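You operate a simulated robot arm through the tools that you are given. There is no shell and no other tool. Be economical: measure what you need, move in short steps, check, and stop when the job is done.

Carry out the task below with a simulated robot arm. There is one attempt and no reset: what you move stays moved.

TASK
Dry and tape the washed post bracket, then stand it on the drying rack in place of the hinge half.
Fine: Dry it with the pad first and press the short strip down all along its foot; the hinge half goes into the wash tray. Put the pad back.

Only the result counts: the job must be done as asked and must still hold three seconds after the hand-in. Knocking over, shifting, dropping, spilling or breaking anything else fails it.

THE ROBOT
A 7-joint arm with a two-finger parallel gripper, fixed in place. Base frame: the origin is at the foot of the arm, x ahead of it, y to its left, z up; the work surface is at about z = 860. Lengths are in mm, angles in degrees, forces in N, time in s.
With the tool pointing down near the work surface it reaches from about 220 to 740 mm from the base axis. Its first joint turns from -166.0 to 166.0 degrees. Payload 1.57 kg.
The tool frame sits at the grasp point between the pads (the TCP): z along the fingers, y along the line on which they close. The tips reach 30 mm beyond it. Largest opening 110 mm; finger width 24, thickness 12; the body of the gripper, 48 by 112 mm, starts 78 mm behind the TCP.
Orientation is told as [roll, pitch, yaw] about the base's x, y, z axes, in that order, counted from this pose: with the fingers straight down and closing along the base's y, the tool's x points along the base's -x, its y along +y and its z along -z.

THE INTERFACE
- The arm moves only by the tool nudge_tool. Its argument "steps" is a list of rows, each a list of 3 entries, a list of its own where there are three numbers: the shift along the base's x, y, z in units of 20 mm (1.0 is 20 mm), then the turn, a rotation vector about the base's x, y, z in units of 8 degrees (1.0 is 8 degrees), then the finger opening in m, from 0 to 0.11. In form: [[[tx, ty, tz], [rx, ry, rz], jaw], ...]. A call has 1 to 8 rows; each row shifts and turns the commanded pose from where the row before left it. A call with a number of a shift or a turn outside -1 to 1 is refused whole. Rows are played at 5 a second. More than 50 mm and 8.6 degrees between two rows, or a gripper value outside its range, and nothing of the call is played. A pose out of reach is approached as far as the arm can. The call stops where the force on the tool passes 90 N (or 10 N more than at its start, if that is more) or the arm is blocked; 0.2 s more then pass. Each finger travels about 45 mm/s and halts on what it meets, pressing with about 34 N; the grip force reading is that of the motor and also rises with nothing between the fingers. The clock runs only during rows and for 0.2 s after the last one: add rows that do not move to give the fingers time. The reply holds the time, the measured pose of the TCP, the force on the tool along the base axes, the opening and the grip force, in the units named above and with some noise.
- Cameras (640 x 400 px; columns grow to the right, rows downward): "scene" is fixed at [51.7, -650.2, 1446.4]; the picture's right is [0.34, -0.94, 0.00], its down [-0.79, -0.28, -0.54] and it looks along [0.51, 0.18, -0.84] (base axes); focal length 214 px, centre (320, 200). "wrist" rides on the gripper at [-36, 0, -80] in the tool frame; the picture's right is [0.00, -1.00, 0.00], its down [0.97, 0.00, -0.24] and it looks along [0.24, 0.00, 0.97] (tool axes); focal length 218 px, centre (320, 200). There is no depth. A picture from a camera that has moved, and an enlarged one, comes with that camera's place and axes in the base frame and with its lens.
- grab_frame(camera): a new picture of that camera. It takes no simulated time.
- raise_lower(by): slides the trunk up (or, below 0, down) by that many mm; the arm rides with it, the base frame stays. It gives what a move gives, with no picture.
- enlarge(camera, box): a new picture of the part [left, top, right, bottom] of that camera's present view, enlarged. It takes no simulated time.
- sign_off(): hands the job in; it is judged then, once.

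Go step by step. Nothing tells you positions but the pictures and the camera data: compare them with the known pose of the tool, close in by small moves and look again before you grip or let go. The budget is 120 turns and 84 pictures, counting those below and the enlarged ones. Unless the task says otherwise, let go and move clear before handing in, and close with one line.

The tools are called after ">>>" as a command line: name --argument value ..., lists and objects as JSON in quotes. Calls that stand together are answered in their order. nudge_tool: Moves the arm, as the interface text tells. Its arguments: {"type":"object","properties":{"steps":{"type":"array"}},"required":["steps"]} The other tools are called the same way: raise_lower (by) slides the trunk up or down; grab_frame (camera) takes a picture; enlarge (camera, box) takes an enlarged picture of a part of a camera's view; sign_off () hands the job in.

At the start:

```text
time_s: 0.0
eef_pos: [479.0, -244.9, 1172.7]
tool_rot: [0.0, 0.0, 0.0]
ft_force: [0.3, -0.1, -0.1]
opening: 110.1
grasp_force: 0.0
trunk travel left (down, up): [-525.0, 65.0]
```

scene: 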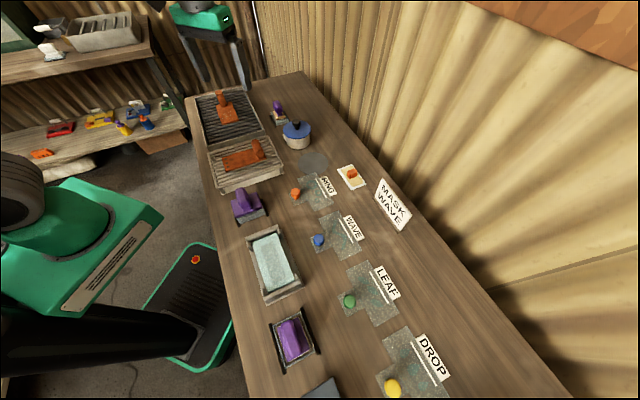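
wrist: 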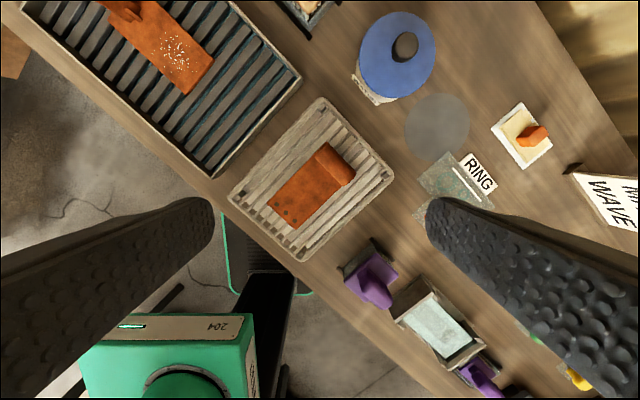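

I see a bench with two racks holding orange parts, a blue-lidded pot, pads, a tray and labelled strips (RING, WAVE, LEAF, DROP) plus a "MASK WAVE" card. I'll enlarge parts of the view to identify things.

>>> enlarge --camera "scene" --box '[180, 70, 340, 210]'

>>> enlarge --camera "scene" --box '[220, 180, 460, 400]'

>>> enlarge --camera "scene" --box '[260, 130, 420, 240]'

>>> enlarge --camera "wrist" --box '[20, 0, 400, 260]'

```text
2.86 times, centred on (260, 140) of scene
camera zoom: at [51.7, -650.2, 1446.4], right [0.34, -0.94, 0.0], down [-0.79, -0.28, -0.54], along [0.51, 0.18, -0.84], focal length 613 px, centre (491, 371)
```

zoom: 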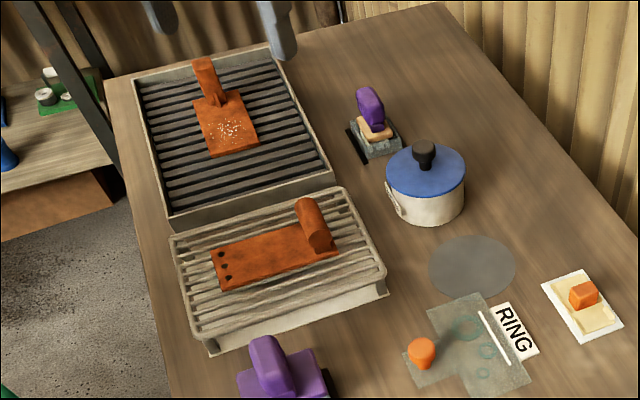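

```text
1.82 times, centred on (340, 290) of scene
camera zoom: at [51.7, -650.2, 1446.4], right [0.34, -0.94, 0.0], down [-0.79, -0.28, -0.54], along [0.51, 0.18, -0.84], focal length 390 px, centre (284, 36)
```

zoom: 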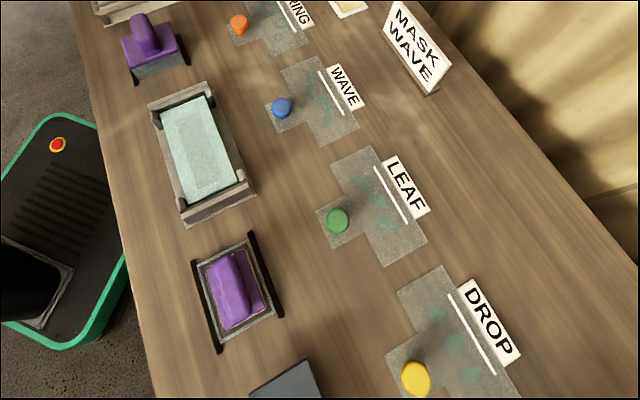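

```text
3.64 times, centred on (340, 185) of scene
camera zoom: at [51.7, -650.2, 1446.4], right [0.34, -0.94, 0.0], down [-0.79, -0.28, -0.54], along [0.51, 0.18, -0.84], focal length 780 px, centre (247, 254)
```

zoom: 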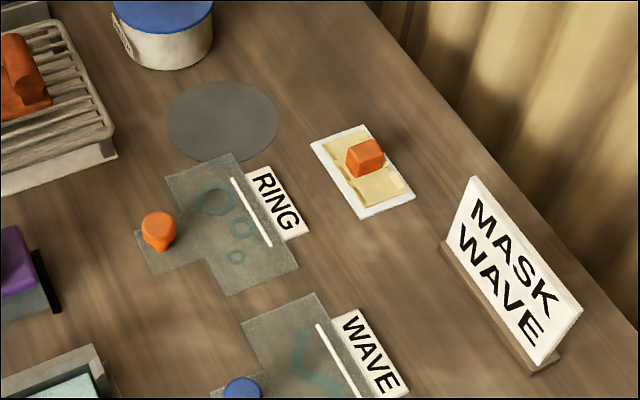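

```text
1.54 times, centred on (210, 130) of wrist
camera zoom: at [515.8, -246.0, 1253.3], right [0.0, -1.0, 0.0], down [-0.97, 0.0, 0.24], along [-0.24, 0.0, -0.97], focal length 336 px, centre (489, 308)
```

zoom: 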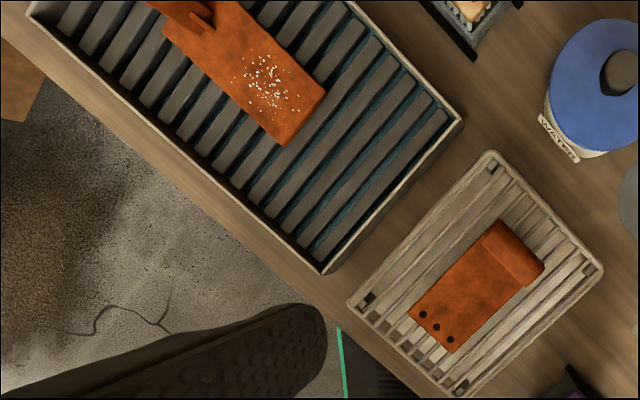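

The dark-slatted tray with the droplet-covered post bracket looks like the wash tray, and the pale rack holds the hinge half. I'll enlarge the wrist view around the tool pads and the card.

>>> enlarge --camera "wrist" --box '[400, 80, 640, 230]'

>>> enlarge --camera "wrist" --box '[320, 220, 500, 400]'

>>> enlarge --camera "scene" --box '[255, 85, 325, 155]'

```text
2.67 times, centred on (520, 155) of wrist
camera zoom: at [515.8, -246.0, 1253.3], right [0.0, -1.0, 0.0], down [-0.97, 0.0, 0.24], along [-0.24, 0.0, -0.97], focal length 582 px, centre (-213, 320)
```

zoom: 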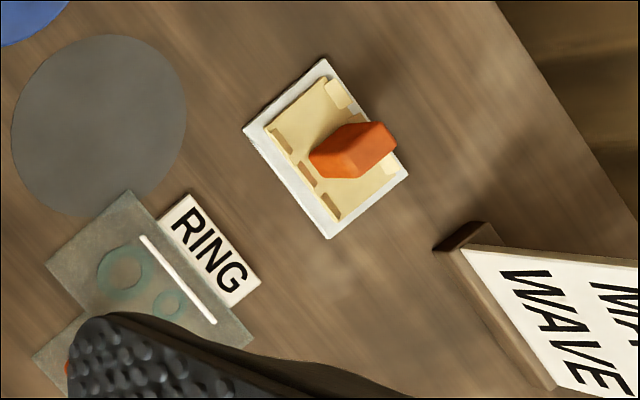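

```text
2.22 times, centred on (410, 310) of wrist
camera zoom: at [515.8, -246.0, 1253.3], right [0.0, -1.0, 0.0], down [-0.97, 0.0, 0.24], along [-0.24, 0.0, -0.97], focal length 485 px, centre (120, -44)
```

zoom: 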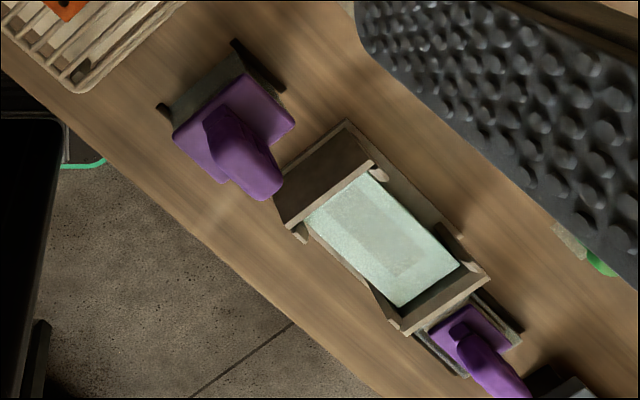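

```text
5.71 times, centred on (290, 120) of scene
camera zoom: at [51.7, -650.2, 1446.4], right [0.34, -0.94, 0.0], down [-0.79, -0.28, -0.54], along [0.51, 0.18, -0.84], focal length 1226 px, centre (491, 657)
```

zoom: 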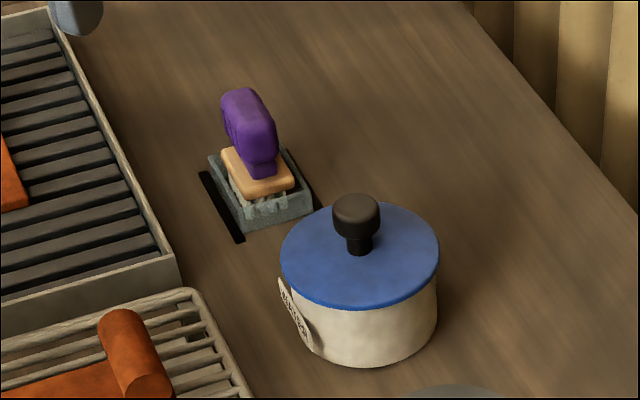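

I need a closer look at the pads and strips on the right end; I'll move over them at safe height.

>>> nudge_tool --steps '[[[-0.9, -1, 0], [0, 0, 0], 0.11], [[-0.9, -1, 0], [0, 0, 0], 0.11], [[-0.9, -1, 0], [0, 0, 0], 0.11], [[-0.9, -1, 0], [0, 0, 0], 0.11], [[-0.9, -1, 0], [0, 0, 0], 0.11], [[-0.9, -1, 0], [0, 0, 0], 0.11], [[-0.9, -1, 0], [0, 0, 0], 0.11], [[-0.9, -1, 0], [0, 0, 0], 0.11]]'

>>> grab_frame --camera "wrist"

```text
time_s: 1.8
eef_pos: [334.9, -405.7, 1171.4]
tool_rot: [0.0, 0.0, 0.0]
ft_force: [0.3, -0.2, -0.2]
opening: 110.1
grasp_force: 0.1
trunk travel left (down, up): [-525.0, 65.0]
```

```text
74 pictures are left
camera wrist: at [371.8, -406.3, 1252.2], right [0.0, -1.0, 0.0], down [-0.97, 0.0, 0.24], along [-0.24, 0.0, -0.97], focal length 218 px, centre (320, 200)
```

wrist: 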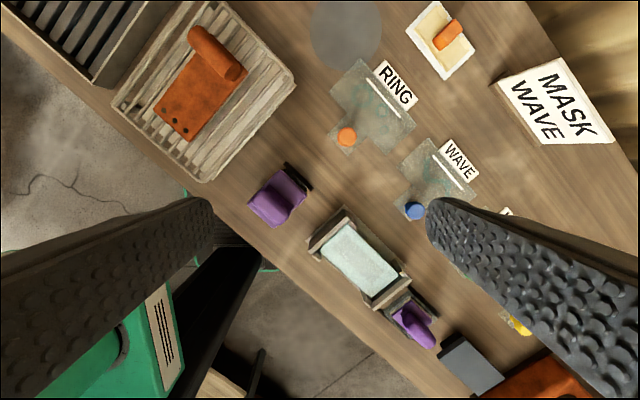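

More items appear at the far right end; I'll go on a little to view them.

>>> nudge_tool --steps '[[[-0.9, -1, 0], [0, 0, 0], 0.11], [[-0.9, -1, 0], [0, 0, 0], 0.11], [[-0.9, -1, 0], [0, 0, 0], 0.11], [[-0.9, -1, 0], [0, 0, 0], 0.11], [[-0.9, -1, 0], [0, 0, 0], 0.11], [[-0.9, -1, 0], [0, 0, 0], 0.11], [[-0.9, -1, 0], [0, 0, 0], 0.11], [[-0.9, -1, 0], [0, 0, 0], 0.11]]'

>>> grab_frame --camera "wrist"

```text
time_s: 3.6
eef_pos: [192.5, -566.3, 1173.7]
tool_rot: [0.0, 0.0, 0.0]
ft_force: [0.3, 0.2, -0.1]
opening: 110.0
grasp_force: 0.0
trunk travel left (down, up): [-525.0, 65.0]
```

```text
73 pictures are left
camera wrist: at [228.6, -566.5, 1254.3], right [0.0, -1.0, 0.0], down [-0.97, 0.0, 0.24], along [-0.24, 0.0, -0.97], focal length 218 px, centre (320, 200)
```

wrist: 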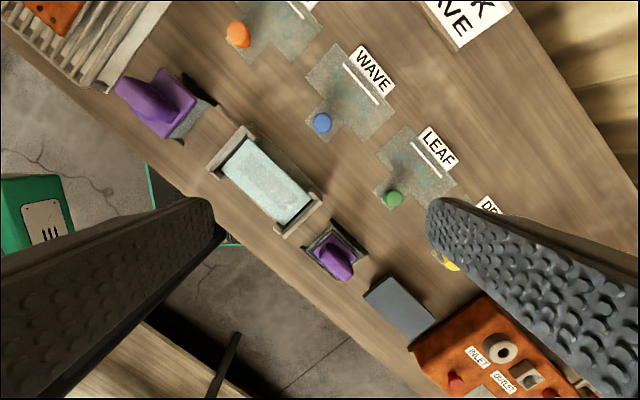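

>>> enlarge --camera "wrist" --box '[200, 100, 380, 290]'

>>> enlarge --camera "wrist" --box '[360, 260, 600, 400]'

>>> enlarge --camera "wrist" --box '[300, 30, 480, 220]'

```text
2.11 times, centred on (290, 195) of wrist
camera zoom: at [228.6, -566.5, 1254.3], right [0.0, -1.0, 0.0], down [-0.97, 0.0, 0.24], along [-0.24, 0.0, -0.97], focal length 460 px, centre (383, 210)
```

zoom: 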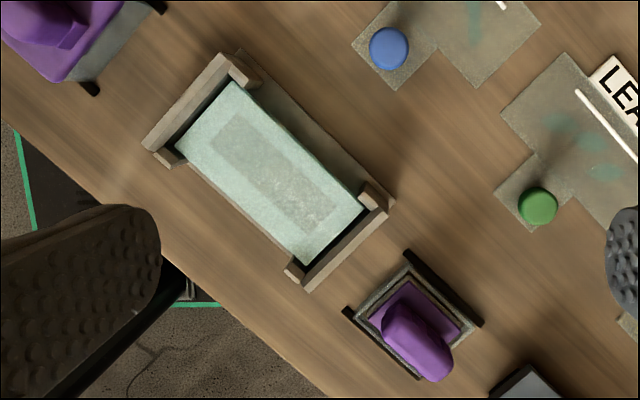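

```text
2.67 times, centred on (480, 330) of wrist
camera zoom: at [228.6, -566.5, 1254.3], right [0.0, -1.0, 0.0], down [-0.97, 0.0, 0.24], along [-0.24, 0.0, -0.97], focal length 582 px, centre (-107, -147)
```

zoom: 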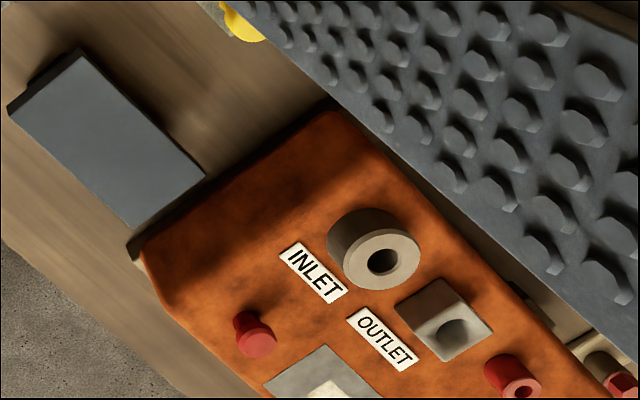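

```text
2.11 times, centred on (390, 125) of wrist
camera zoom: at [228.6, -566.5, 1254.3], right [0.0, -1.0, 0.0], down [-0.97, 0.0, 0.24], along [-0.24, 0.0, -0.97], focal length 460 px, centre (173, 358)
```

zoom: 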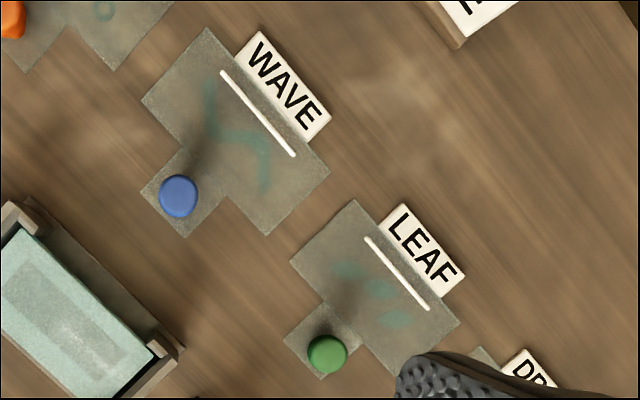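

I'll take closer looks at the purple tools; first the one next to the drying rack and the one nearby.

>>> nudge_tool --steps '[[[0.2, 0.6, -1], [0, 0, 0], 0.11], [[0.2, 0.6, -1], [0, 0, 0], 0.11], [[0.2, 0.6, -1], [0, 0, 0], 0.11], [[0.2, 0.6, -1], [0, 0, 0], 0.11], [[0.2, 0.6, -1], [0, 0, 0], 0.11]]'

>>> grab_frame --camera "wrist"

```text
time_s: 4.8
eef_pos: [211.3, -504.9, 1074.6]
tool_rot: [-0.2, 0.0, 0.0]
ft_force: [-0.1, -0.3, -0.3]
opening: 110.1
grasp_force: 0.1
trunk travel left (down, up): [-525.0, 65.0]
```

```text
69 pictures are left
camera wrist: at [247.7, -505.3, 1154.6], right [0.0, -1.0, 0.0], down [-0.97, 0.0, 0.24], along [-0.24, 0.0, -0.97], focal length 218 px, centre (320, 200)
```

wrist: 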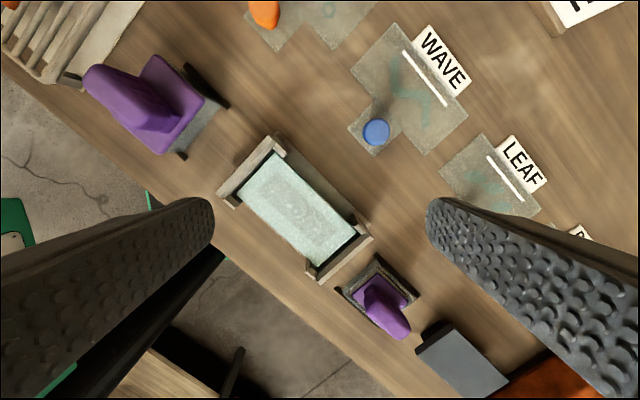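

>>> enlarge --camera "scene" --box '[225, 180, 275, 225]'

>>> enlarge --camera "wrist" --box '[320, 240, 430, 350]'

>>> enlarge --camera "scene" --box '[325, 155, 375, 195]'

```text
8.89 times, centred on (250, 202) of scene
camera zoom: at [51.7, -650.2, 1446.4], right [0.34, -0.94, 0.0], down [-0.79, -0.28, -0.54], along [0.51, 0.18, -0.84], focal length 1906 px, centre (942, 178)
```

zoom: 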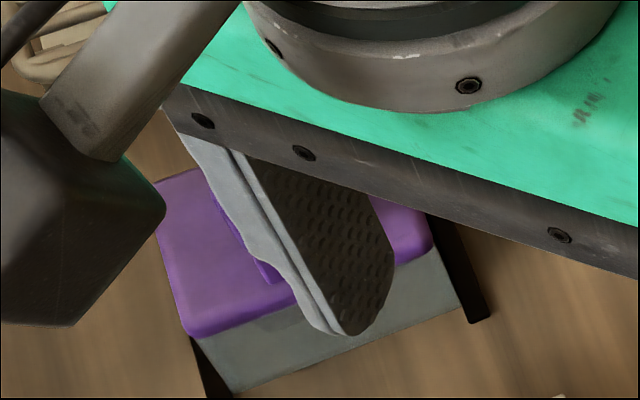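

```text
3.64 times, centred on (375, 295) of wrist
camera zoom: at [247.7, -505.3, 1154.6], right [0.0, -1.0, 0.0], down [-0.97, 0.0, 0.24], along [-0.24, 0.0, -0.97], focal length 794 px, centre (120, -146)
```

zoom: 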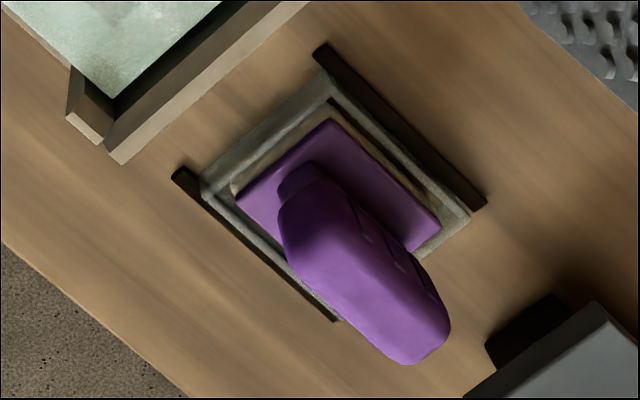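

```text
10.00 times, centred on (350, 175) of scene
camera zoom: at [51.7, -650.2, 1446.4], right [0.34, -0.94, 0.0], down [-0.79, -0.28, -0.54], along [0.51, 0.18, -0.84], focal length 2145 px, centre (20, 450)
```

zoom: 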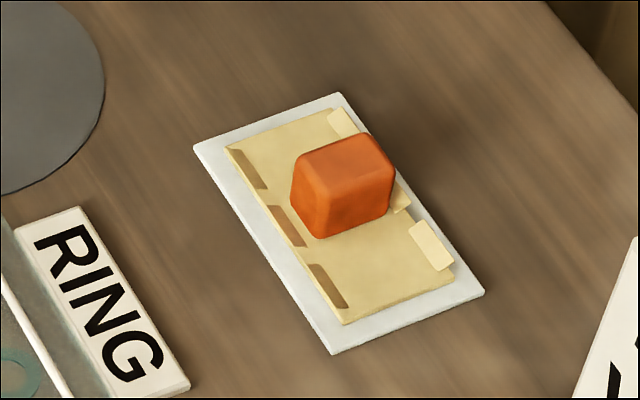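

I'm not yet sure which tool is the drying pad, so I'll tilt the wrist camera for an oblique view of the purple tool at the far end.

>>> nudge_tool --steps '[[[-0.76, -0.8, -0.7], [0, 1, 0], 0.11], [[-0.76, -0.8, -0.7], [0, 1, 0], 0.11], [[-0.76, -0.8, -0.7], [0, 1, 0], 0.11], [[-0.76, -0.8, -0.7], [0, 0, 0], 0.11]]'

>>> grab_frame --camera "wrist"

```text
time_s: 5.8
eef_pos: [146.5, -557.9, 1008.7]
tool_rot: [0.1, 24.1, 0.2]
ft_force: [0.7, -0.9, -0.3]
opening: 110.3
grasp_force: 0.1
out of reach, approached as far as the arm can: row 3
trunk travel left (down, up): [-525.0, 65.0]
```

```text
65 pictures are left
camera wrist: at [212.1, -558.8, 1067.0], right [0.0, -1.0, 0.0], down [-0.79, 0.0, 0.61], along [-0.61, 0.0, -0.79], focal length 218 px, centre (320, 200)
```

wrist: 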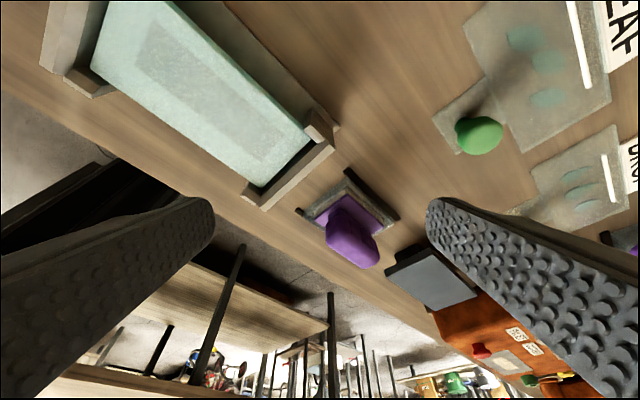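

>>> enlarge --camera "wrist" --box '[290, 150, 420, 280]'

>>> enlarge --camera "scene" --box '[200, 165, 300, 235]'

```text
3.08 times, centred on (355, 215) of wrist
camera zoom: at [212.1, -558.8, 1067.0], right [0.0, -1.0, 0.0], down [-0.79, 0.0, 0.61], along [-0.61, 0.0, -0.79], focal length 672 px, centre (212, 154)
```

zoom: 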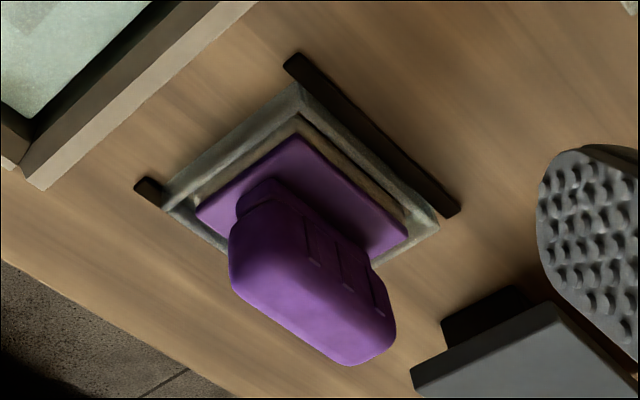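

```text
5.71 times, centred on (250, 200) of scene
camera zoom: at [51.7, -650.2, 1446.4], right [0.34, -0.94, 0.0], down [-0.79, -0.28, -0.54], along [0.51, 0.18, -0.84], focal length 1226 px, centre (720, 200)
```

zoom: 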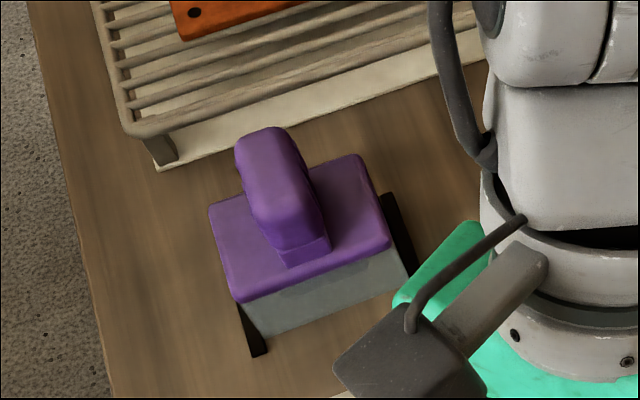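

All three purple tools rest in grey trays. Before picking, I'll check the far end near the orange machine for other strips or pads.

>>> nudge_tool --steps '[[[-0.5, -0.7, 1], [0, -1, 0], 0.11], [[-0.5, -0.7, 1], [0, -1, 0], 0.11], [[-0.5, -0.7, 1], [0, -1, 0], 0.11], [[-0.5, -0.7, 1], [0, 0, 0], 0.11], [[-0.5, -0.7, 1], [0, 0, 0], 0.11], [[-0.5, -0.7, 1], [0, 0, 0], 0.11]]'

>>> grab_frame --camera "wrist"

```text
time_s: 7.2
eef_pos: [85.7, -639.8, 1129.2]
tool_rot: [0.1, 0.0, 0.0]
ft_force: [0.4, -0.6, 0.3]
opening: 109.9
grasp_force: 0.0
trunk travel left (down, up): [-525.0, 65.0]
```

```text
62 pictures are left
camera wrist: at [123.1, -640.8, 1208.6], right [0.0, -1.0, 0.0], down [-0.97, 0.0, 0.24], along [-0.24, 0.0, -0.97], focal length 218 px, centre (320, 200)
```

wrist: 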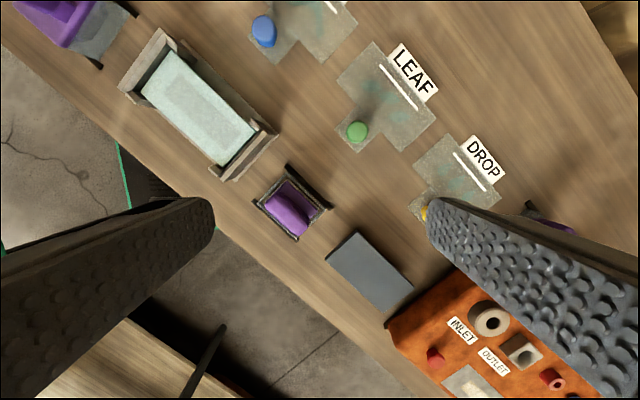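

Another purple object hides behind the right finger; shift a bit to see it.

>>> nudge_tool --steps '[[[-1, -1, 0.5], [0, 0, 0], 0.11], [[-1, -1, 0.5], [0, 0, 0], 0.11], [[-1, -1, 0.5], [0, 0, 0], 0.11], [[-1, -0.5, 0.5], [0, 0, 0], 0.11]]'

>>> grab_frame --camera "wrist"

```text
time_s: 8.2
eef_pos: [37.2, -634.3, 1135.7]
tool_rot: [0.2, -0.1, 0.0]
ft_force: [1.1, -0.1, -0.9]
opening: 109.8
grasp_force: 0.1
out of reach, approached as far as the arm can: row 1, 2, 3, 4
trunk travel left (down, up): [-525.0, 65.0]
```

```text
61 pictures are left
camera wrist: at [73.2, -635.1, 1214.6], right [0.0, -1.0, 0.0], down [-0.97, 0.0, 0.24], along [-0.24, 0.0, -0.97], focal length 218 px, centre (320, 200)
```

wrist: 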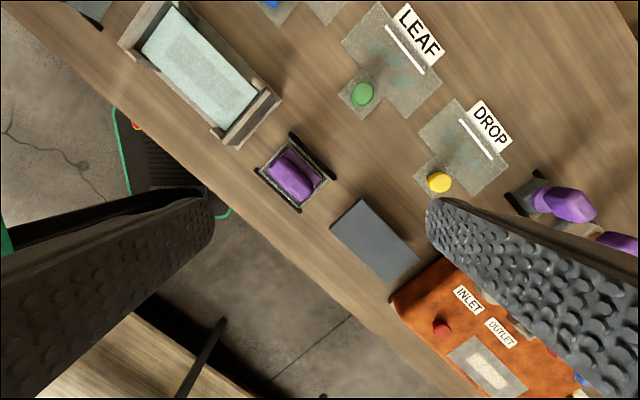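

There are more purple tools there. I'll yaw the gripper so that the camera looks that way without the finger in front.

>>> nudge_tool --steps '[[[0, 0, 0], [0, 0, -1], 0.11], [[0, 0, 0], [0, 0, -1], 0.11], [[0, 0, 0], [0, 0, -1], 0.11], [[0, 0, 0], [0, 0, -1], 0.11], [[0, 0, 0], [0, 0, -1], 0.11], [[0, 0, 0], [0, 0, -1], 0.11], [[0, 0, 0], [0, 0, -1], 0.11]]'

>>> grab_frame --camera "wrist"

```text
time_s: 9.8
eef_pos: [36.2, -634.4, 1135.0]
tool_rot: [0.0, 0.0, -56.2]
ft_force: [-0.4, 0.0, 0.3]
opening: 110.1
grasp_force: 0.0
trunk travel left (down, up): [-525.0, 65.0]
```

```text
60 pictures are left
camera wrist: at [57.5, -664.2, 1215.2], right [-0.83, -0.56, 0.0], down [-0.54, 0.81, 0.24], along [-0.13, 0.2, -0.97], focal length 218 px, centre (320, 200)
```

wrist: 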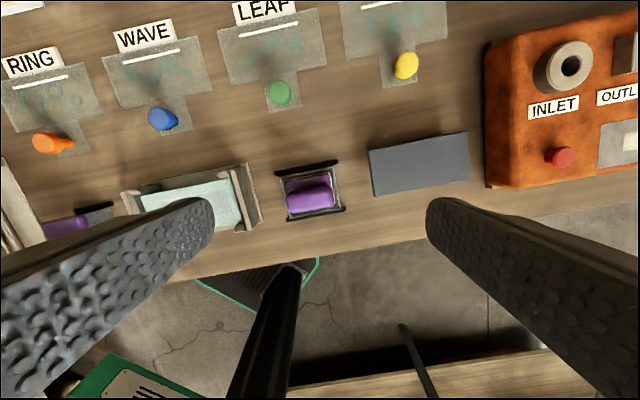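

>>> nudge_tool --steps '[[[0, 0, 0.5], [-0.83, -0.56, 0], 0.11], [[0, 0, 0.5], [-0.83, -0.56, 0], 0.11], [[0, 0, 0], [-0.83, -0.56, 0], 0.11], [[0, 0, 0], [-0.83, -0.56, 0], 0.11]]'

>>> grab_frame --camera "wrist"

```text
time_s: 10.8
eef_pos: [36.2, -635.0, 1156.7]
tool_rot: [0.1, -24.0, -56.1]
ft_force: [-0.1, -0.3, 0.3]
opening: 109.7
grasp_force: 0.1
out of reach, approached as far as the arm can: row 3, 4
trunk travel left (down, up): [-525.0, 65.0]
```

```text
59 pictures are left
camera wrist: at [36.8, -636.6, 1245.2], right [-0.83, -0.56, 0.0], down [-0.55, 0.82, -0.17], along [0.1, -0.14, -0.98], focal length 218 px, centre (320, 200)
```

wrist: 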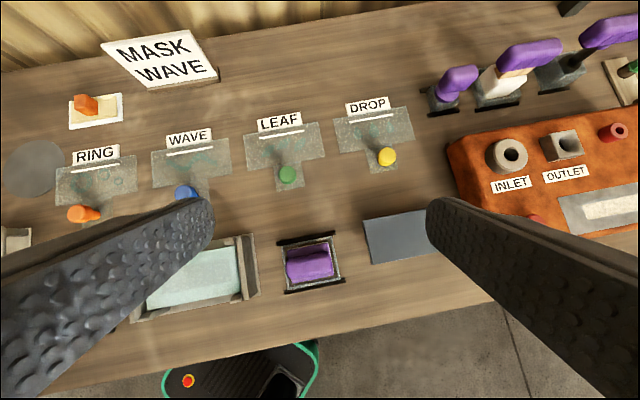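

>>> enlarge --camera "wrist" --box '[410, 0, 640, 150]'

>>> enlarge --camera "wrist" --box '[440, 90, 640, 240]'

```text
2.67 times, centred on (525, 75) of wrist
camera zoom: at [36.8, -636.6, 1245.2], right [-0.83, -0.56, 0.0], down [-0.55, 0.82, -0.17], along [0.1, -0.14, -0.98], focal length 582 px, centre (-227, 533)
```

zoom: 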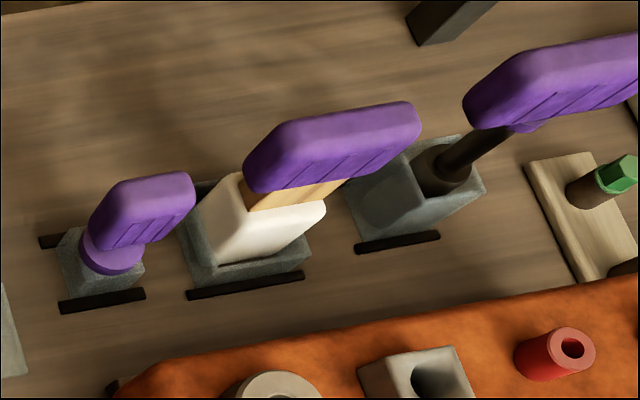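

```text
2.67 times, centred on (540, 165) of wrist
camera zoom: at [36.8, -636.6, 1245.2], right [-0.83, -0.56, 0.0], down [-0.55, 0.82, -0.17], along [0.1, -0.14, -0.98], focal length 582 px, centre (-267, 293)
```

zoom: 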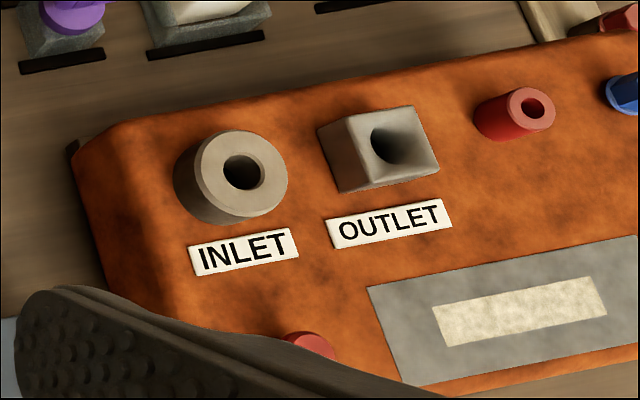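

The extra tools beyond the machine are out of reach (about 1 m away). I'll now look closely at the yellow strip card, keeping the outward-looking yaw.

>>> nudge_tool --steps '[[[1, 0.3, 0], [0, 0, 0], 0.11], [[1, 0.3, 0], [0, 0, 0], 0.11], [[1, 0.3, 0], [0, 0, 0], 0.11], [[1, 0.3, 0], [0, 0, 0], 0.11], [[1, 0.3, 0], [0, 0, 0], 0.11], [[1, 0.3, 0], [0, 0, 0], 0.11], [[1, 0.3, 0], [0, 0, 0], 0.11], [[1, 0.3, 0], [0, 0, 0], 0.11]]'

>>> nudge_tool --steps '[[[1, 0.4, 0], [0, 0, 0], 0.11], [[1, 0.4, 0], [0, 0, 0], 0.11], [[1, 0.4, 0], [0, 0, 0], 0.11], [[1, 0.4, 0], [0, 0, 0], 0.11], [[1, 0.4, 0], [0, 0, 0], 0.11], [[1, 0.4, 0], [0, 0, 0], 0.11], [[1, 0.4, 0], [0, 0, 0], 0.11], [[1, 0.4, 0], [0, 0, 0], 0.11]]'

>>> nudge_tool --steps '[[[1, 0.4, -1], [0, 0, 0], 0.11], [[1, 0.4, -1], [0, 0, 0], 0.11], [[1, 0, -1], [0, 0, 0], 0.11], [[1, 0, -1], [0, 0, 0], 0.11]]'

>>> grab_frame --camera "wrist"

```text
time_s: 12.6
eef_pos: [194.9, -620.4, 1182.0]
tool_rot: [0.1, -23.6, -55.9]
ft_force: [-0.1, -0.8, -0.3]
opening: 109.8
grasp_force: 0.0
out of reach, approached as far as the arm can: row 1, 2, 3, 4, 5, 6, 7
trunk travel left (down, up): [-525.0, 65.0]
```

```text
time_s: 14.4
eef_pos: [357.2, -563.5, 1188.6]
tool_rot: [0.1, -23.6, -56.1]
ft_force: [-0.5, -0.1, 0.3]
opening: 110.0
grasp_force: 0.1
out of reach, approached as far as the arm can: row 1, 2, 4
trunk travel left (down, up): [-525.0, 65.0]
```

```text
time_s: 15.4
eef_pos: [445.8, -560.5, 1118.4]
tool_rot: [0.1, -23.7, -55.9]
ft_force: [0.5, 0.9, 0.7]
opening: 110.2
grasp_force: 0.1
out of reach, approached as far as the arm can: row 1, 2
trunk travel left (down, up): [-525.0, 65.0]
```

```text
56 pictures are left
camera wrist: at [447.0, -561.9, 1205.5], right [-0.83, -0.56, 0.0], down [-0.55, 0.82, -0.17], along [0.1, -0.14, -0.99], focal length 218 px, centre (320, 200)
```

wrist: 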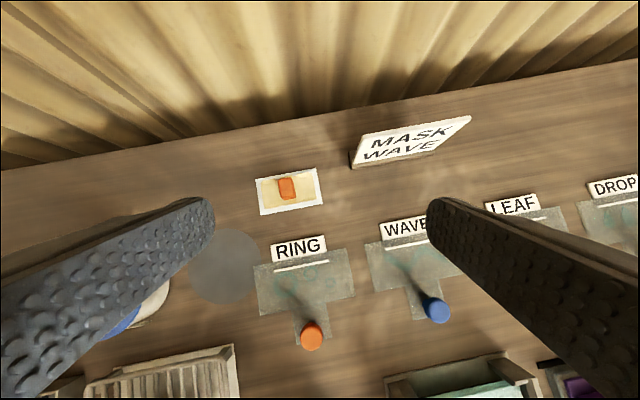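

>>> enlarge --camera "wrist" --box '[245, 155, 335, 225]'

>>> enlarge --camera "wrist" --box '[240, 220, 460, 360]'

```text
5.71 times, centred on (290, 190) of wrist
camera zoom: at [447.0, -561.9, 1205.5], right [-0.83, -0.56, 0.0], down [-0.55, 0.82, -0.17], along [0.1, -0.14, -0.99], focal length 1247 px, centre (491, 257)
```

zoom: 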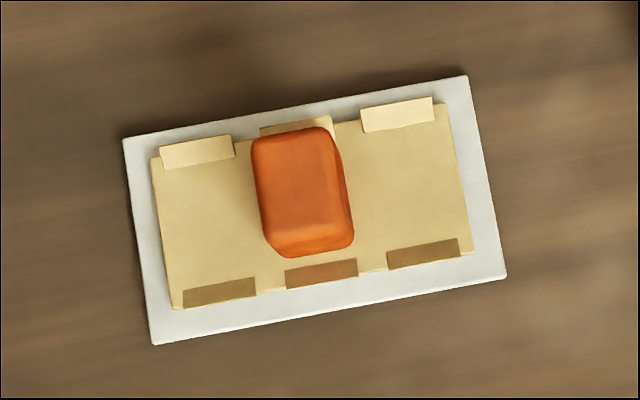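

```text
2.86 times, centred on (350, 290) of wrist
camera zoom: at [447.0, -561.9, 1205.5], right [-0.83, -0.56, 0.0], down [-0.55, 0.82, -0.17], along [0.1, -0.14, -0.99], focal length 624 px, centre (234, -57)
```

zoom: 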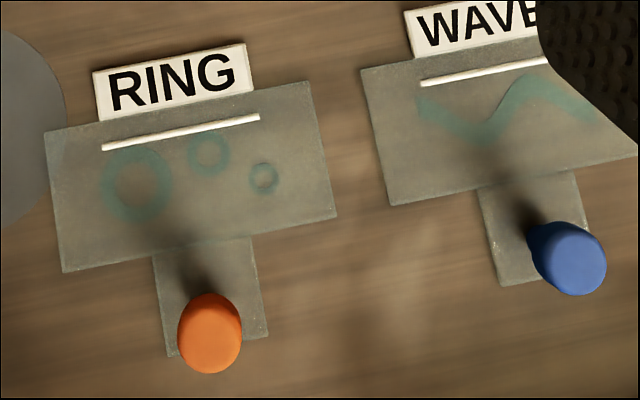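

The yellow strip with its orange grip is the tape strip (about r = 797 mm, at the edge of reach). Now I go back over the wash tray and the rack to measure the orange parts.

>>> nudge_tool --steps '[[[0, 1, 0], [0.83, 0.56, 0], 0.11], [[0, 1, 0], [0.83, 0.56, 0], 0.11], [[0, 1, 0], [0.83, 0.56, 0], 0.11], [[0, 1, 0], [0, 0, 1], 0.11], [[0, 1, 0], [0, 0, 1], 0.11], [[0, 1, 0], [0, 0, 1], 0.11], [[0, 1, 0], [0, 0, 1], 0.11], [[0, 1, 0], [0, 0, 1], 0.11]]'

>>> nudge_tool --steps '[[[0.4, 1, 0], [0, 0, 1], 0.11], [[0.4, 1, 0], [0, 0, 1], 0.11], [[0.4, 1, 0], [0, 0, 0], 0.11], [[0.4, 1, 0], [0, 0, 0], 0.11], [[0.4, 1, 0], [0, 0, 0], 0.11], [[0.4, 1, 0], [0, 0, 0], 0.11], [[0.4, 1, 0], [0, 0, 0], 0.11], [[0.4, 1, 0], [0, 0, 0], 0.11]]'

>>> nudge_tool --steps '[[[0.4, 1, 0], [0, 0, 0], 0.11], [[0.4, 1, 0], [0, 0, 0], 0.11], [[0.4, 1, 0], [0, 0, 0], 0.11], [[0.4, 1, 0], [0, 0, 0], 0.11]]'

>>> grab_frame --camera "wrist"

```text
time_s: 17.2
eef_pos: [449.3, -409.7, 1117.9]
tool_rot: [1.0, -3.0, -15.9]
ft_force: [-0.2, 1.0, -0.2]
opening: 109.8
grasp_force: 0.0
out of reach, approached as far as the arm can: row 3
trunk travel left (down, up): [-525.0, 65.0]
```

```text
time_s: 19.0
eef_pos: [513.3, -247.1, 1118.1]
tool_rot: [1.0, -3.2, 0.0]
ft_force: [-0.1, 0.3, -0.3]
opening: 109.8
grasp_force: 0.0
trunk travel left (down, up): [-525.0, 65.0]
```

```text
time_s: 20.0
eef_pos: [544.1, -169.1, 1119.6]
tool_rot: [1.0, -3.1, 0.1]
ft_force: [-0.1, 0.2, -0.5]
opening: 110.1
grasp_force: 0.2
trunk travel left (down, up): [-525.0, 65.0]
```

```text
53 pictures are left
camera wrist: at [577.2, -170.8, 1201.4], right [0.0, -1.0, -0.02], down [-0.98, 0.0, 0.19], along [-0.19, 0.02, -0.98], focal length 218 px, centre (320, 200)
```

wrist: 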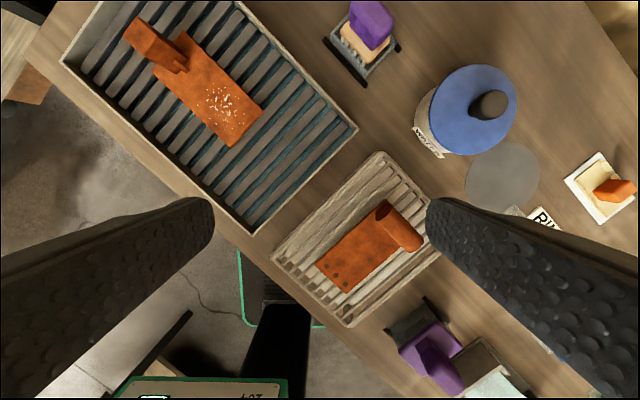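

>>> enlarge --camera "wrist" --box '[260, 140, 450, 330]'

>>> enlarge --camera "wrist" --box '[60, 0, 360, 200]'

>>> enlarge --camera "scene" --box '[195, 85, 285, 195]'

```text
2.11 times, centred on (355, 235) of wrist
camera zoom: at [577.2, -170.8, 1201.4], right [0.0, -1.0, -0.02], down [-0.98, 0.0, 0.19], along [-0.19, 0.02, -0.98], focal length 460 px, centre (246, 126)
```

zoom: 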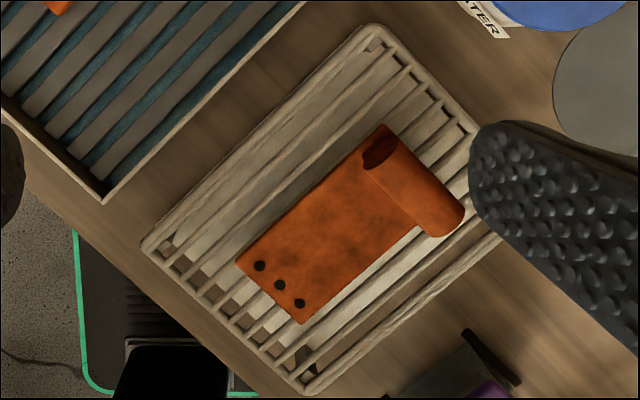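

```text
2.00 times, centred on (210, 100) of wrist
camera zoom: at [577.2, -170.8, 1201.4], right [0.0, -1.0, -0.02], down [-0.98, 0.0, 0.19], along [-0.19, 0.02, -0.98], focal length 436 px, centre (540, 400)
```

zoom: 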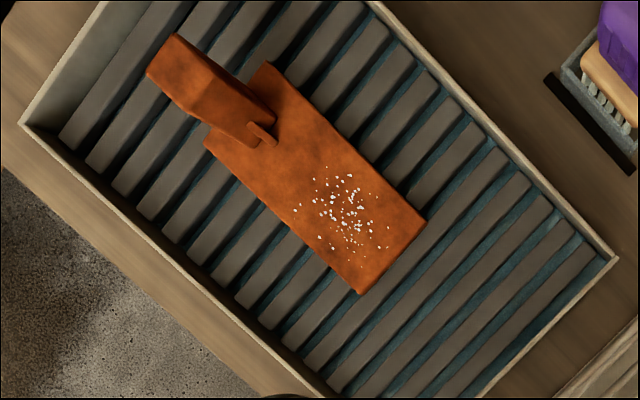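

```text
3.64 times, centred on (240, 140) of scene
camera zoom: at [51.7, -650.2, 1446.4], right [0.34, -0.94, 0.0], down [-0.79, -0.28, -0.54], along [0.51, 0.18, -0.84], focal length 780 px, centre (611, 418)
```

zoom: 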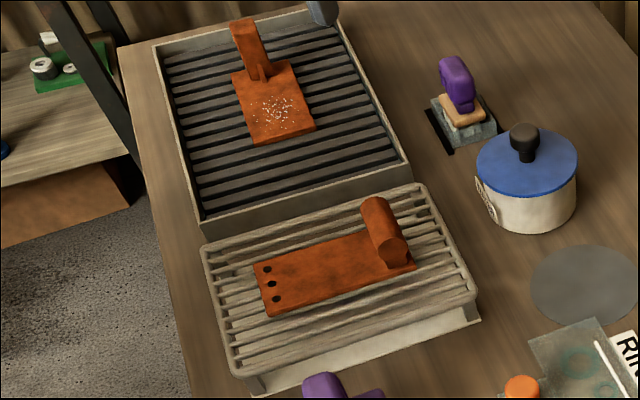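

Foot top of the bracket is at about z 889 (near end mid ≈ (617,-64)), the hinge barrel at about (491,-267,~925), its plate pointing along -43°. I'll align above the hinge half's barrel to grip its ends.

>>> nudge_tool --steps '[[[-0.61, -0.92, -0.5], [-0.12, 0.39, 0], 0.11], [[-0.61, -0.92, -0.5], [0, 0, -1], 0.11], [[-0.61, -0.92, -1], [0, 0, -1], 0.11], [[-0.61, -0.92, -1], [0, 0, -1], 0.11], [[-0.61, -0.92, -1], [0, 0, -1], 0.11], [[0, 0, -0.5], [0, 0, -1], 0.11], [[0, 0, -0.5], [0, 0, -0.41], 0.11], [[0, 0, 0], [0, 0, 0], 0.11]]'

>>> grab_frame --camera "wrist"

>>> enlarge --camera "scene" --box '[195, 85, 305, 205]'

```text
time_s: 21.8
eef_pos: [487.7, -262.9, 1024.0]
tool_rot: [-0.7, 0.3, -43.3]
ft_force: [0.2, -0.4, -0.9]
opening: 110.0
grasp_force: 0.0
out of reach, approached as far as the arm can: row 7
trunk travel left (down, up): [-525.0, 65.0]
```

```text
49 pictures are left
camera wrist: at [515.5, -288.8, 1104.4], right [-0.69, -0.73, 0.01], down [-0.7, 0.67, 0.24], along [-0.18, 0.16, -0.97], focal length 218 px, centre (320, 200)
```

wrist: 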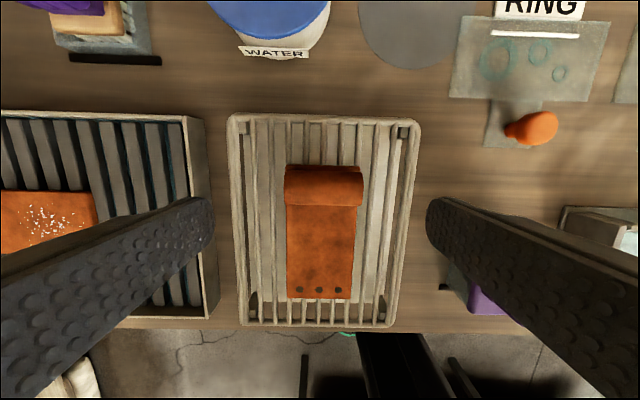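

```text
3.33 times, centred on (250, 145) of scene
camera zoom: at [51.7, -650.2, 1446.4], right [0.34, -0.94, 0.0], down [-0.79, -0.28, -0.54], along [0.51, 0.18, -0.84], focal length 715 px, centre (553, 383)
```

zoom: 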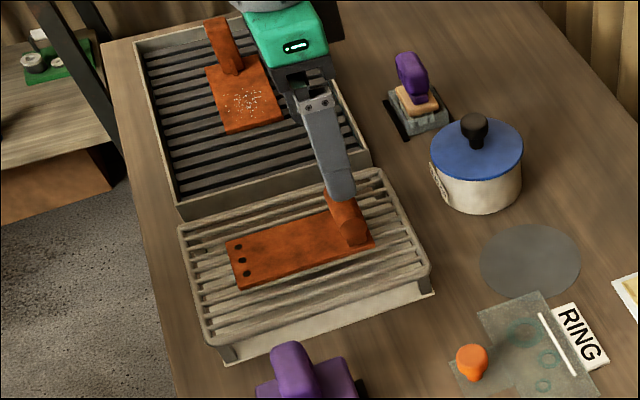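

The gripper is aligned with the barrel, 6 mm to the plate side of its axis. I descend with fingers open to tip height ≈ 904.

>>> nudge_tool --steps '[[[-0.13, -0.13, -1], [0, 0, 0], 0.11], [[0, 0, -1], [0, 0, 0], 0.11], [[0, 0, -1], [0, 0, 0], 0.11], [[0, 0, -0.9], [0, 0, 0], 0.11], [[0, 0, -0.4], [0, 0, 0], 0.11], [[0, 0, 0], [0, 0, 0], 0.11]]'

>>> enlarge --camera "scene" --box '[200, 110, 310, 200]'

```text
time_s: 23.2
eef_pos: [492.9, -271.6, 943.2]
tool_rot: [0.0, 0.0, -43.3]
ft_force: [-0.4, 0.6, -0.5]
opening: 109.6
grasp_force: 0.0
out of reach, approached as far as the arm can: row 1
trunk travel left (down, up): [-525.0, 65.0]
```

```text
4.44 times, centred on (255, 155) of scene
camera zoom: at [51.7, -650.2, 1446.4], right [0.34, -0.94, 0.0], down [-0.79, -0.28, -0.54], along [0.51, 0.18, -0.84], focal length 953 px, centre (609, 400)
```

zoom: 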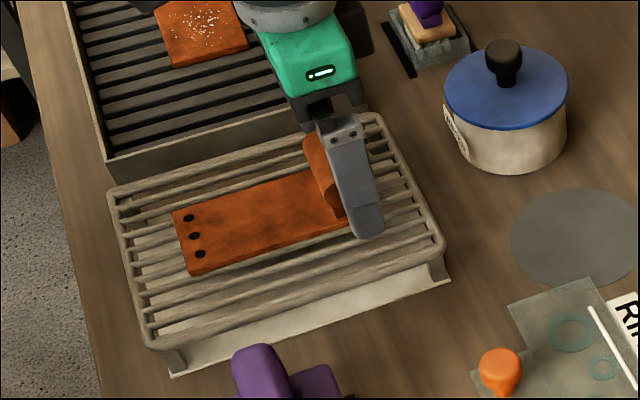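

>>> nudge_tool --steps '[[[-0.37, 0.35, -0.43], [0, 0, 0], 0.11], [[0, 0, 0], [0, 0, 0], 0.06], [[0, 0, 0], [0, 0, 0], 0.04], [[0, 0, 0], [0, 0, 0], 0.03], [[0, 0, 0], [0, 0, 0], 0.03], [[0, 0, 0], [0, 0, 0], 0.03]]'

```text
time_s: 24.6
eef_pos: [484.4, -265.2, 935.4]
tool_rot: [0.0, -0.1, -43.2]
ft_force: [-0.5, -0.2, 0.1]
opening: 68.1
grasp_force: 34.1
trunk travel left (down, up): [-525.0, 65.0]
```

Gripped at 68 mm. Lift straight and check.

>>> nudge_tool --steps '[[[0, 0, 0.5], [0, 0, 0], 0.03], [[0, 0, 1], [0, 0, 0], 0.03], [[0, 0, 1], [0, 0, 0], 0.03], [[0, 0, 1], [0, 0, 0], 0.03]]'

>>> enlarge --camera "scene" --box '[180, 70, 310, 200]'

```text
time_s: 25.6
eef_pos: [485.7, -264.9, 1005.0]
tool_rot: [0.0, 0.1, -43.2]
ft_force: [-0.8, 0.5, -5.7]
opening: 67.8
grasp_force: 34.1
trunk travel left (down, up): [-525.0, 65.0]
```

```text
3.08 times, centred on (245, 135) of scene
camera zoom: at [51.7, -650.2, 1446.4], right [0.34, -0.94, 0.0], down [-0.79, -0.28, -0.54], along [0.51, 0.18, -0.84], focal length 660 px, centre (551, 400)
```

zoom: 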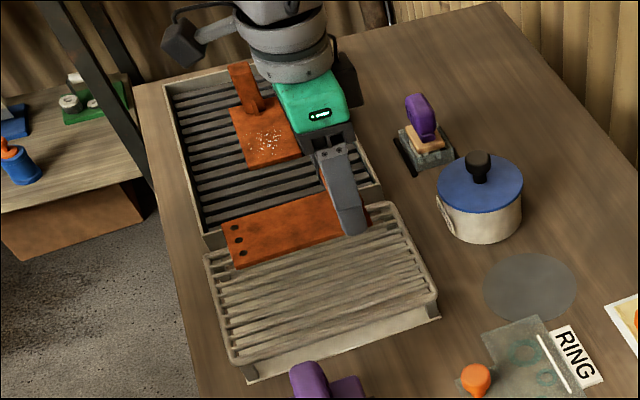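

Held level. Carry it over the free end of the wash tray.

>>> nudge_tool --steps '[[[0.92, 0.95, 0], [0, 0, 0], 0.03], [[0.92, 0.95, 0], [0, 0, 0], 0.03], [[0.92, 0.95, 0], [0, 0, 0], 0.03], [[0.92, 0.95, 0], [0, 0, 0], 0.03], [[0.92, 0.95, 0], [0, 0, 0], 0.03], [[0.92, 0.95, 0], [0, 0, 0], 0.03], [[0.92, 0.95, 0], [0, 0, 0], 0.03], [[0, 0, -1], [0, 0, 0], 0.03]]'

>>> grab_frame --camera "wrist"

>>> enlarge --camera "scene" --box '[180, 70, 310, 200]'

```text
time_s: 27.4
eef_pos: [614.3, -130.2, 984.3]
tool_rot: [0.1, -0.1, -43.3]
ft_force: [0.3, -0.8, -6.4]
opening: 67.6
grasp_force: 34.1
trunk travel left (down, up): [-525.0, 65.0]
```

```text
45 pictures are left
camera wrist: at [640.3, -155.4, 1064.4], right [-0.69, -0.73, 0.0], down [-0.71, 0.66, 0.24], along [-0.18, 0.16, -0.97], focal length 218 px, centre (320, 200)
```

wrist: 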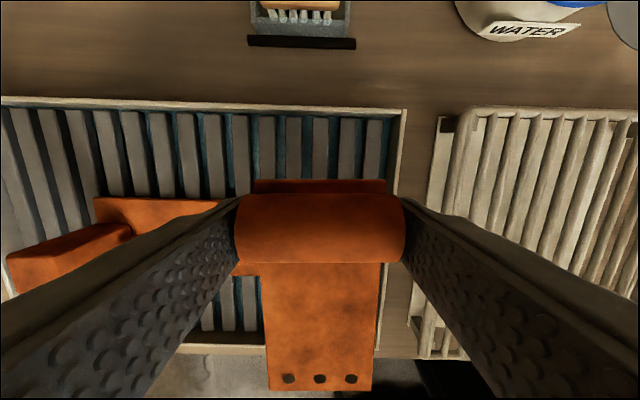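

```text
3.08 times, centred on (245, 135) of scene
camera zoom: at [51.7, -650.2, 1446.4], right [0.34, -0.94, 0.0], down [-0.79, -0.28, -0.54], along [0.51, 0.18, -0.84], focal length 660 px, centre (551, 400)
```

zoom: 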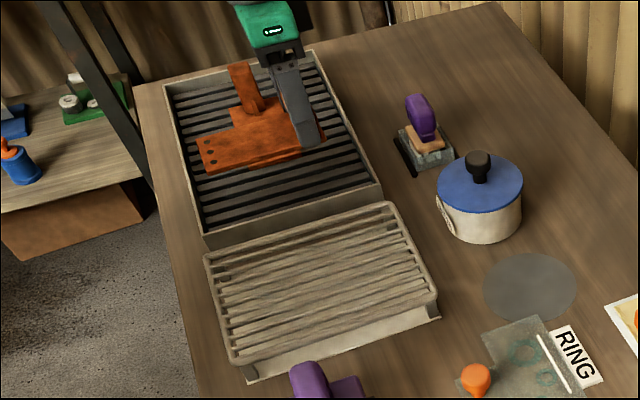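

Hinge half is centred over the gap; shift it 15 mm outward so that the fingers clear the bracket foot, and lower.

>>> nudge_tool --steps '[[[0.52, -0.54, 0], [0, 0, 0], 0.03], [[0, 0, -1], [0, 0, 0], 0.03], [[0, 0, -1], [0, 0, 0], 0.03], [[0, 0, -0.9], [0, 0, 0], 0.03], [[0, 0, 0], [0, 0, 0], 0.03]]'

>>> grab_frame --camera "wrist"

```text
time_s: 28.6
eef_pos: [626.5, -140.4, 926.0]
tool_rot: [0.0, 0.0, -43.2]
ft_force: [-0.9, 0.7, -6.5]
opening: 67.8
grasp_force: 33.9
trunk travel left (down, up): [-525.0, 65.0]
```

```text
43 pictures are left
camera wrist: at [652.6, -166.6, 1006.3], right [-0.68, -0.73, 0.0], down [-0.71, 0.66, 0.24], along [-0.18, 0.17, -0.97], focal length 218 px, centre (320, 200)
```

wrist: 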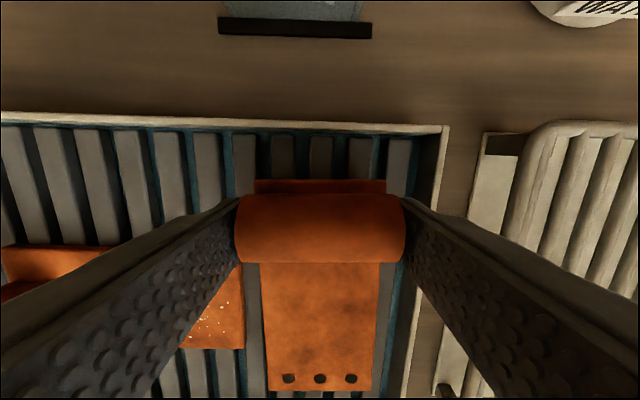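

>>> nudge_tool --steps '[[[0, 0, -0.25], [0, 0, 0], 0.03], [[0, 0, -0.2], [0, 0, 0], 0.03], [[0, 0, 0], [0, 0, 0], 0.03]]'

```text
time_s: 29.4
eef_pos: [624.9, -141.3, 916.5]
tool_rot: [0.0, 0.1, -43.2]
ft_force: [-0.5, 0.2, -4.5]
opening: 67.6
grasp_force: 33.5
trunk travel left (down, up): [-525.0, 65.0]
```

>>> nudge_tool --steps '[[[0, 0, -0.1], [0, 0, 0], 0.03], [[0, 0, 0], [0, 0, 0], 0.03]]'

```text
time_s: 30.0
eef_pos: [624.5, -141.8, 917.0]
tool_rot: [-0.1, -0.2, -43.1]
ft_force: [1.0, 3.1, 3.4]
opening: 67.8
grasp_force: 34.1
trunk travel left (down, up): [-525.0, 65.0]
```

It rests on the slats. Open just a little, then rise.

>>> nudge_tool --steps '[[[0, 0, 0], [0, 0, 0], 0.075], [[0, 0, 0], [0, 0, 0], 0.075], [[0, 0, 0.5], [0, 0, 0], 0.075], [[0, 0, 1], [0, 0, 0], 0.075], [[0, 0, 1], [0, 0, 0], 0.075], [[0, 0, 1], [0, 0, 0], 0.075], [[0, 0, 1], [0, 0, 0], 0.075]]'

>>> grab_frame --camera "wrist"

```text
time_s: 31.6
eef_pos: [624.5, -142.7, 1006.7]
tool_rot: [0.0, 0.0, -43.2]
ft_force: [0.6, 0.2, -0.2]
opening: 74.8
grasp_force: 0.0
trunk travel left (down, up): [-525.0, 65.0]
```

```text
42 pictures are left
camera wrist: at [651.0, -167.7, 1086.5], right [-0.68, -0.73, 0.0], down [-0.71, 0.66, 0.24], along [-0.18, 0.16, -0.97], focal length 218 px, centre (320, 200)
```

wrist: 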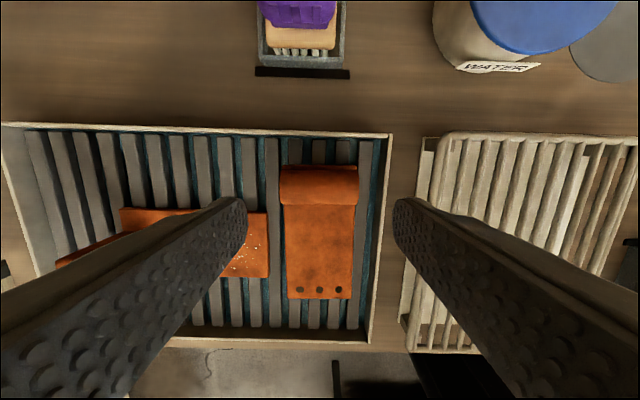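

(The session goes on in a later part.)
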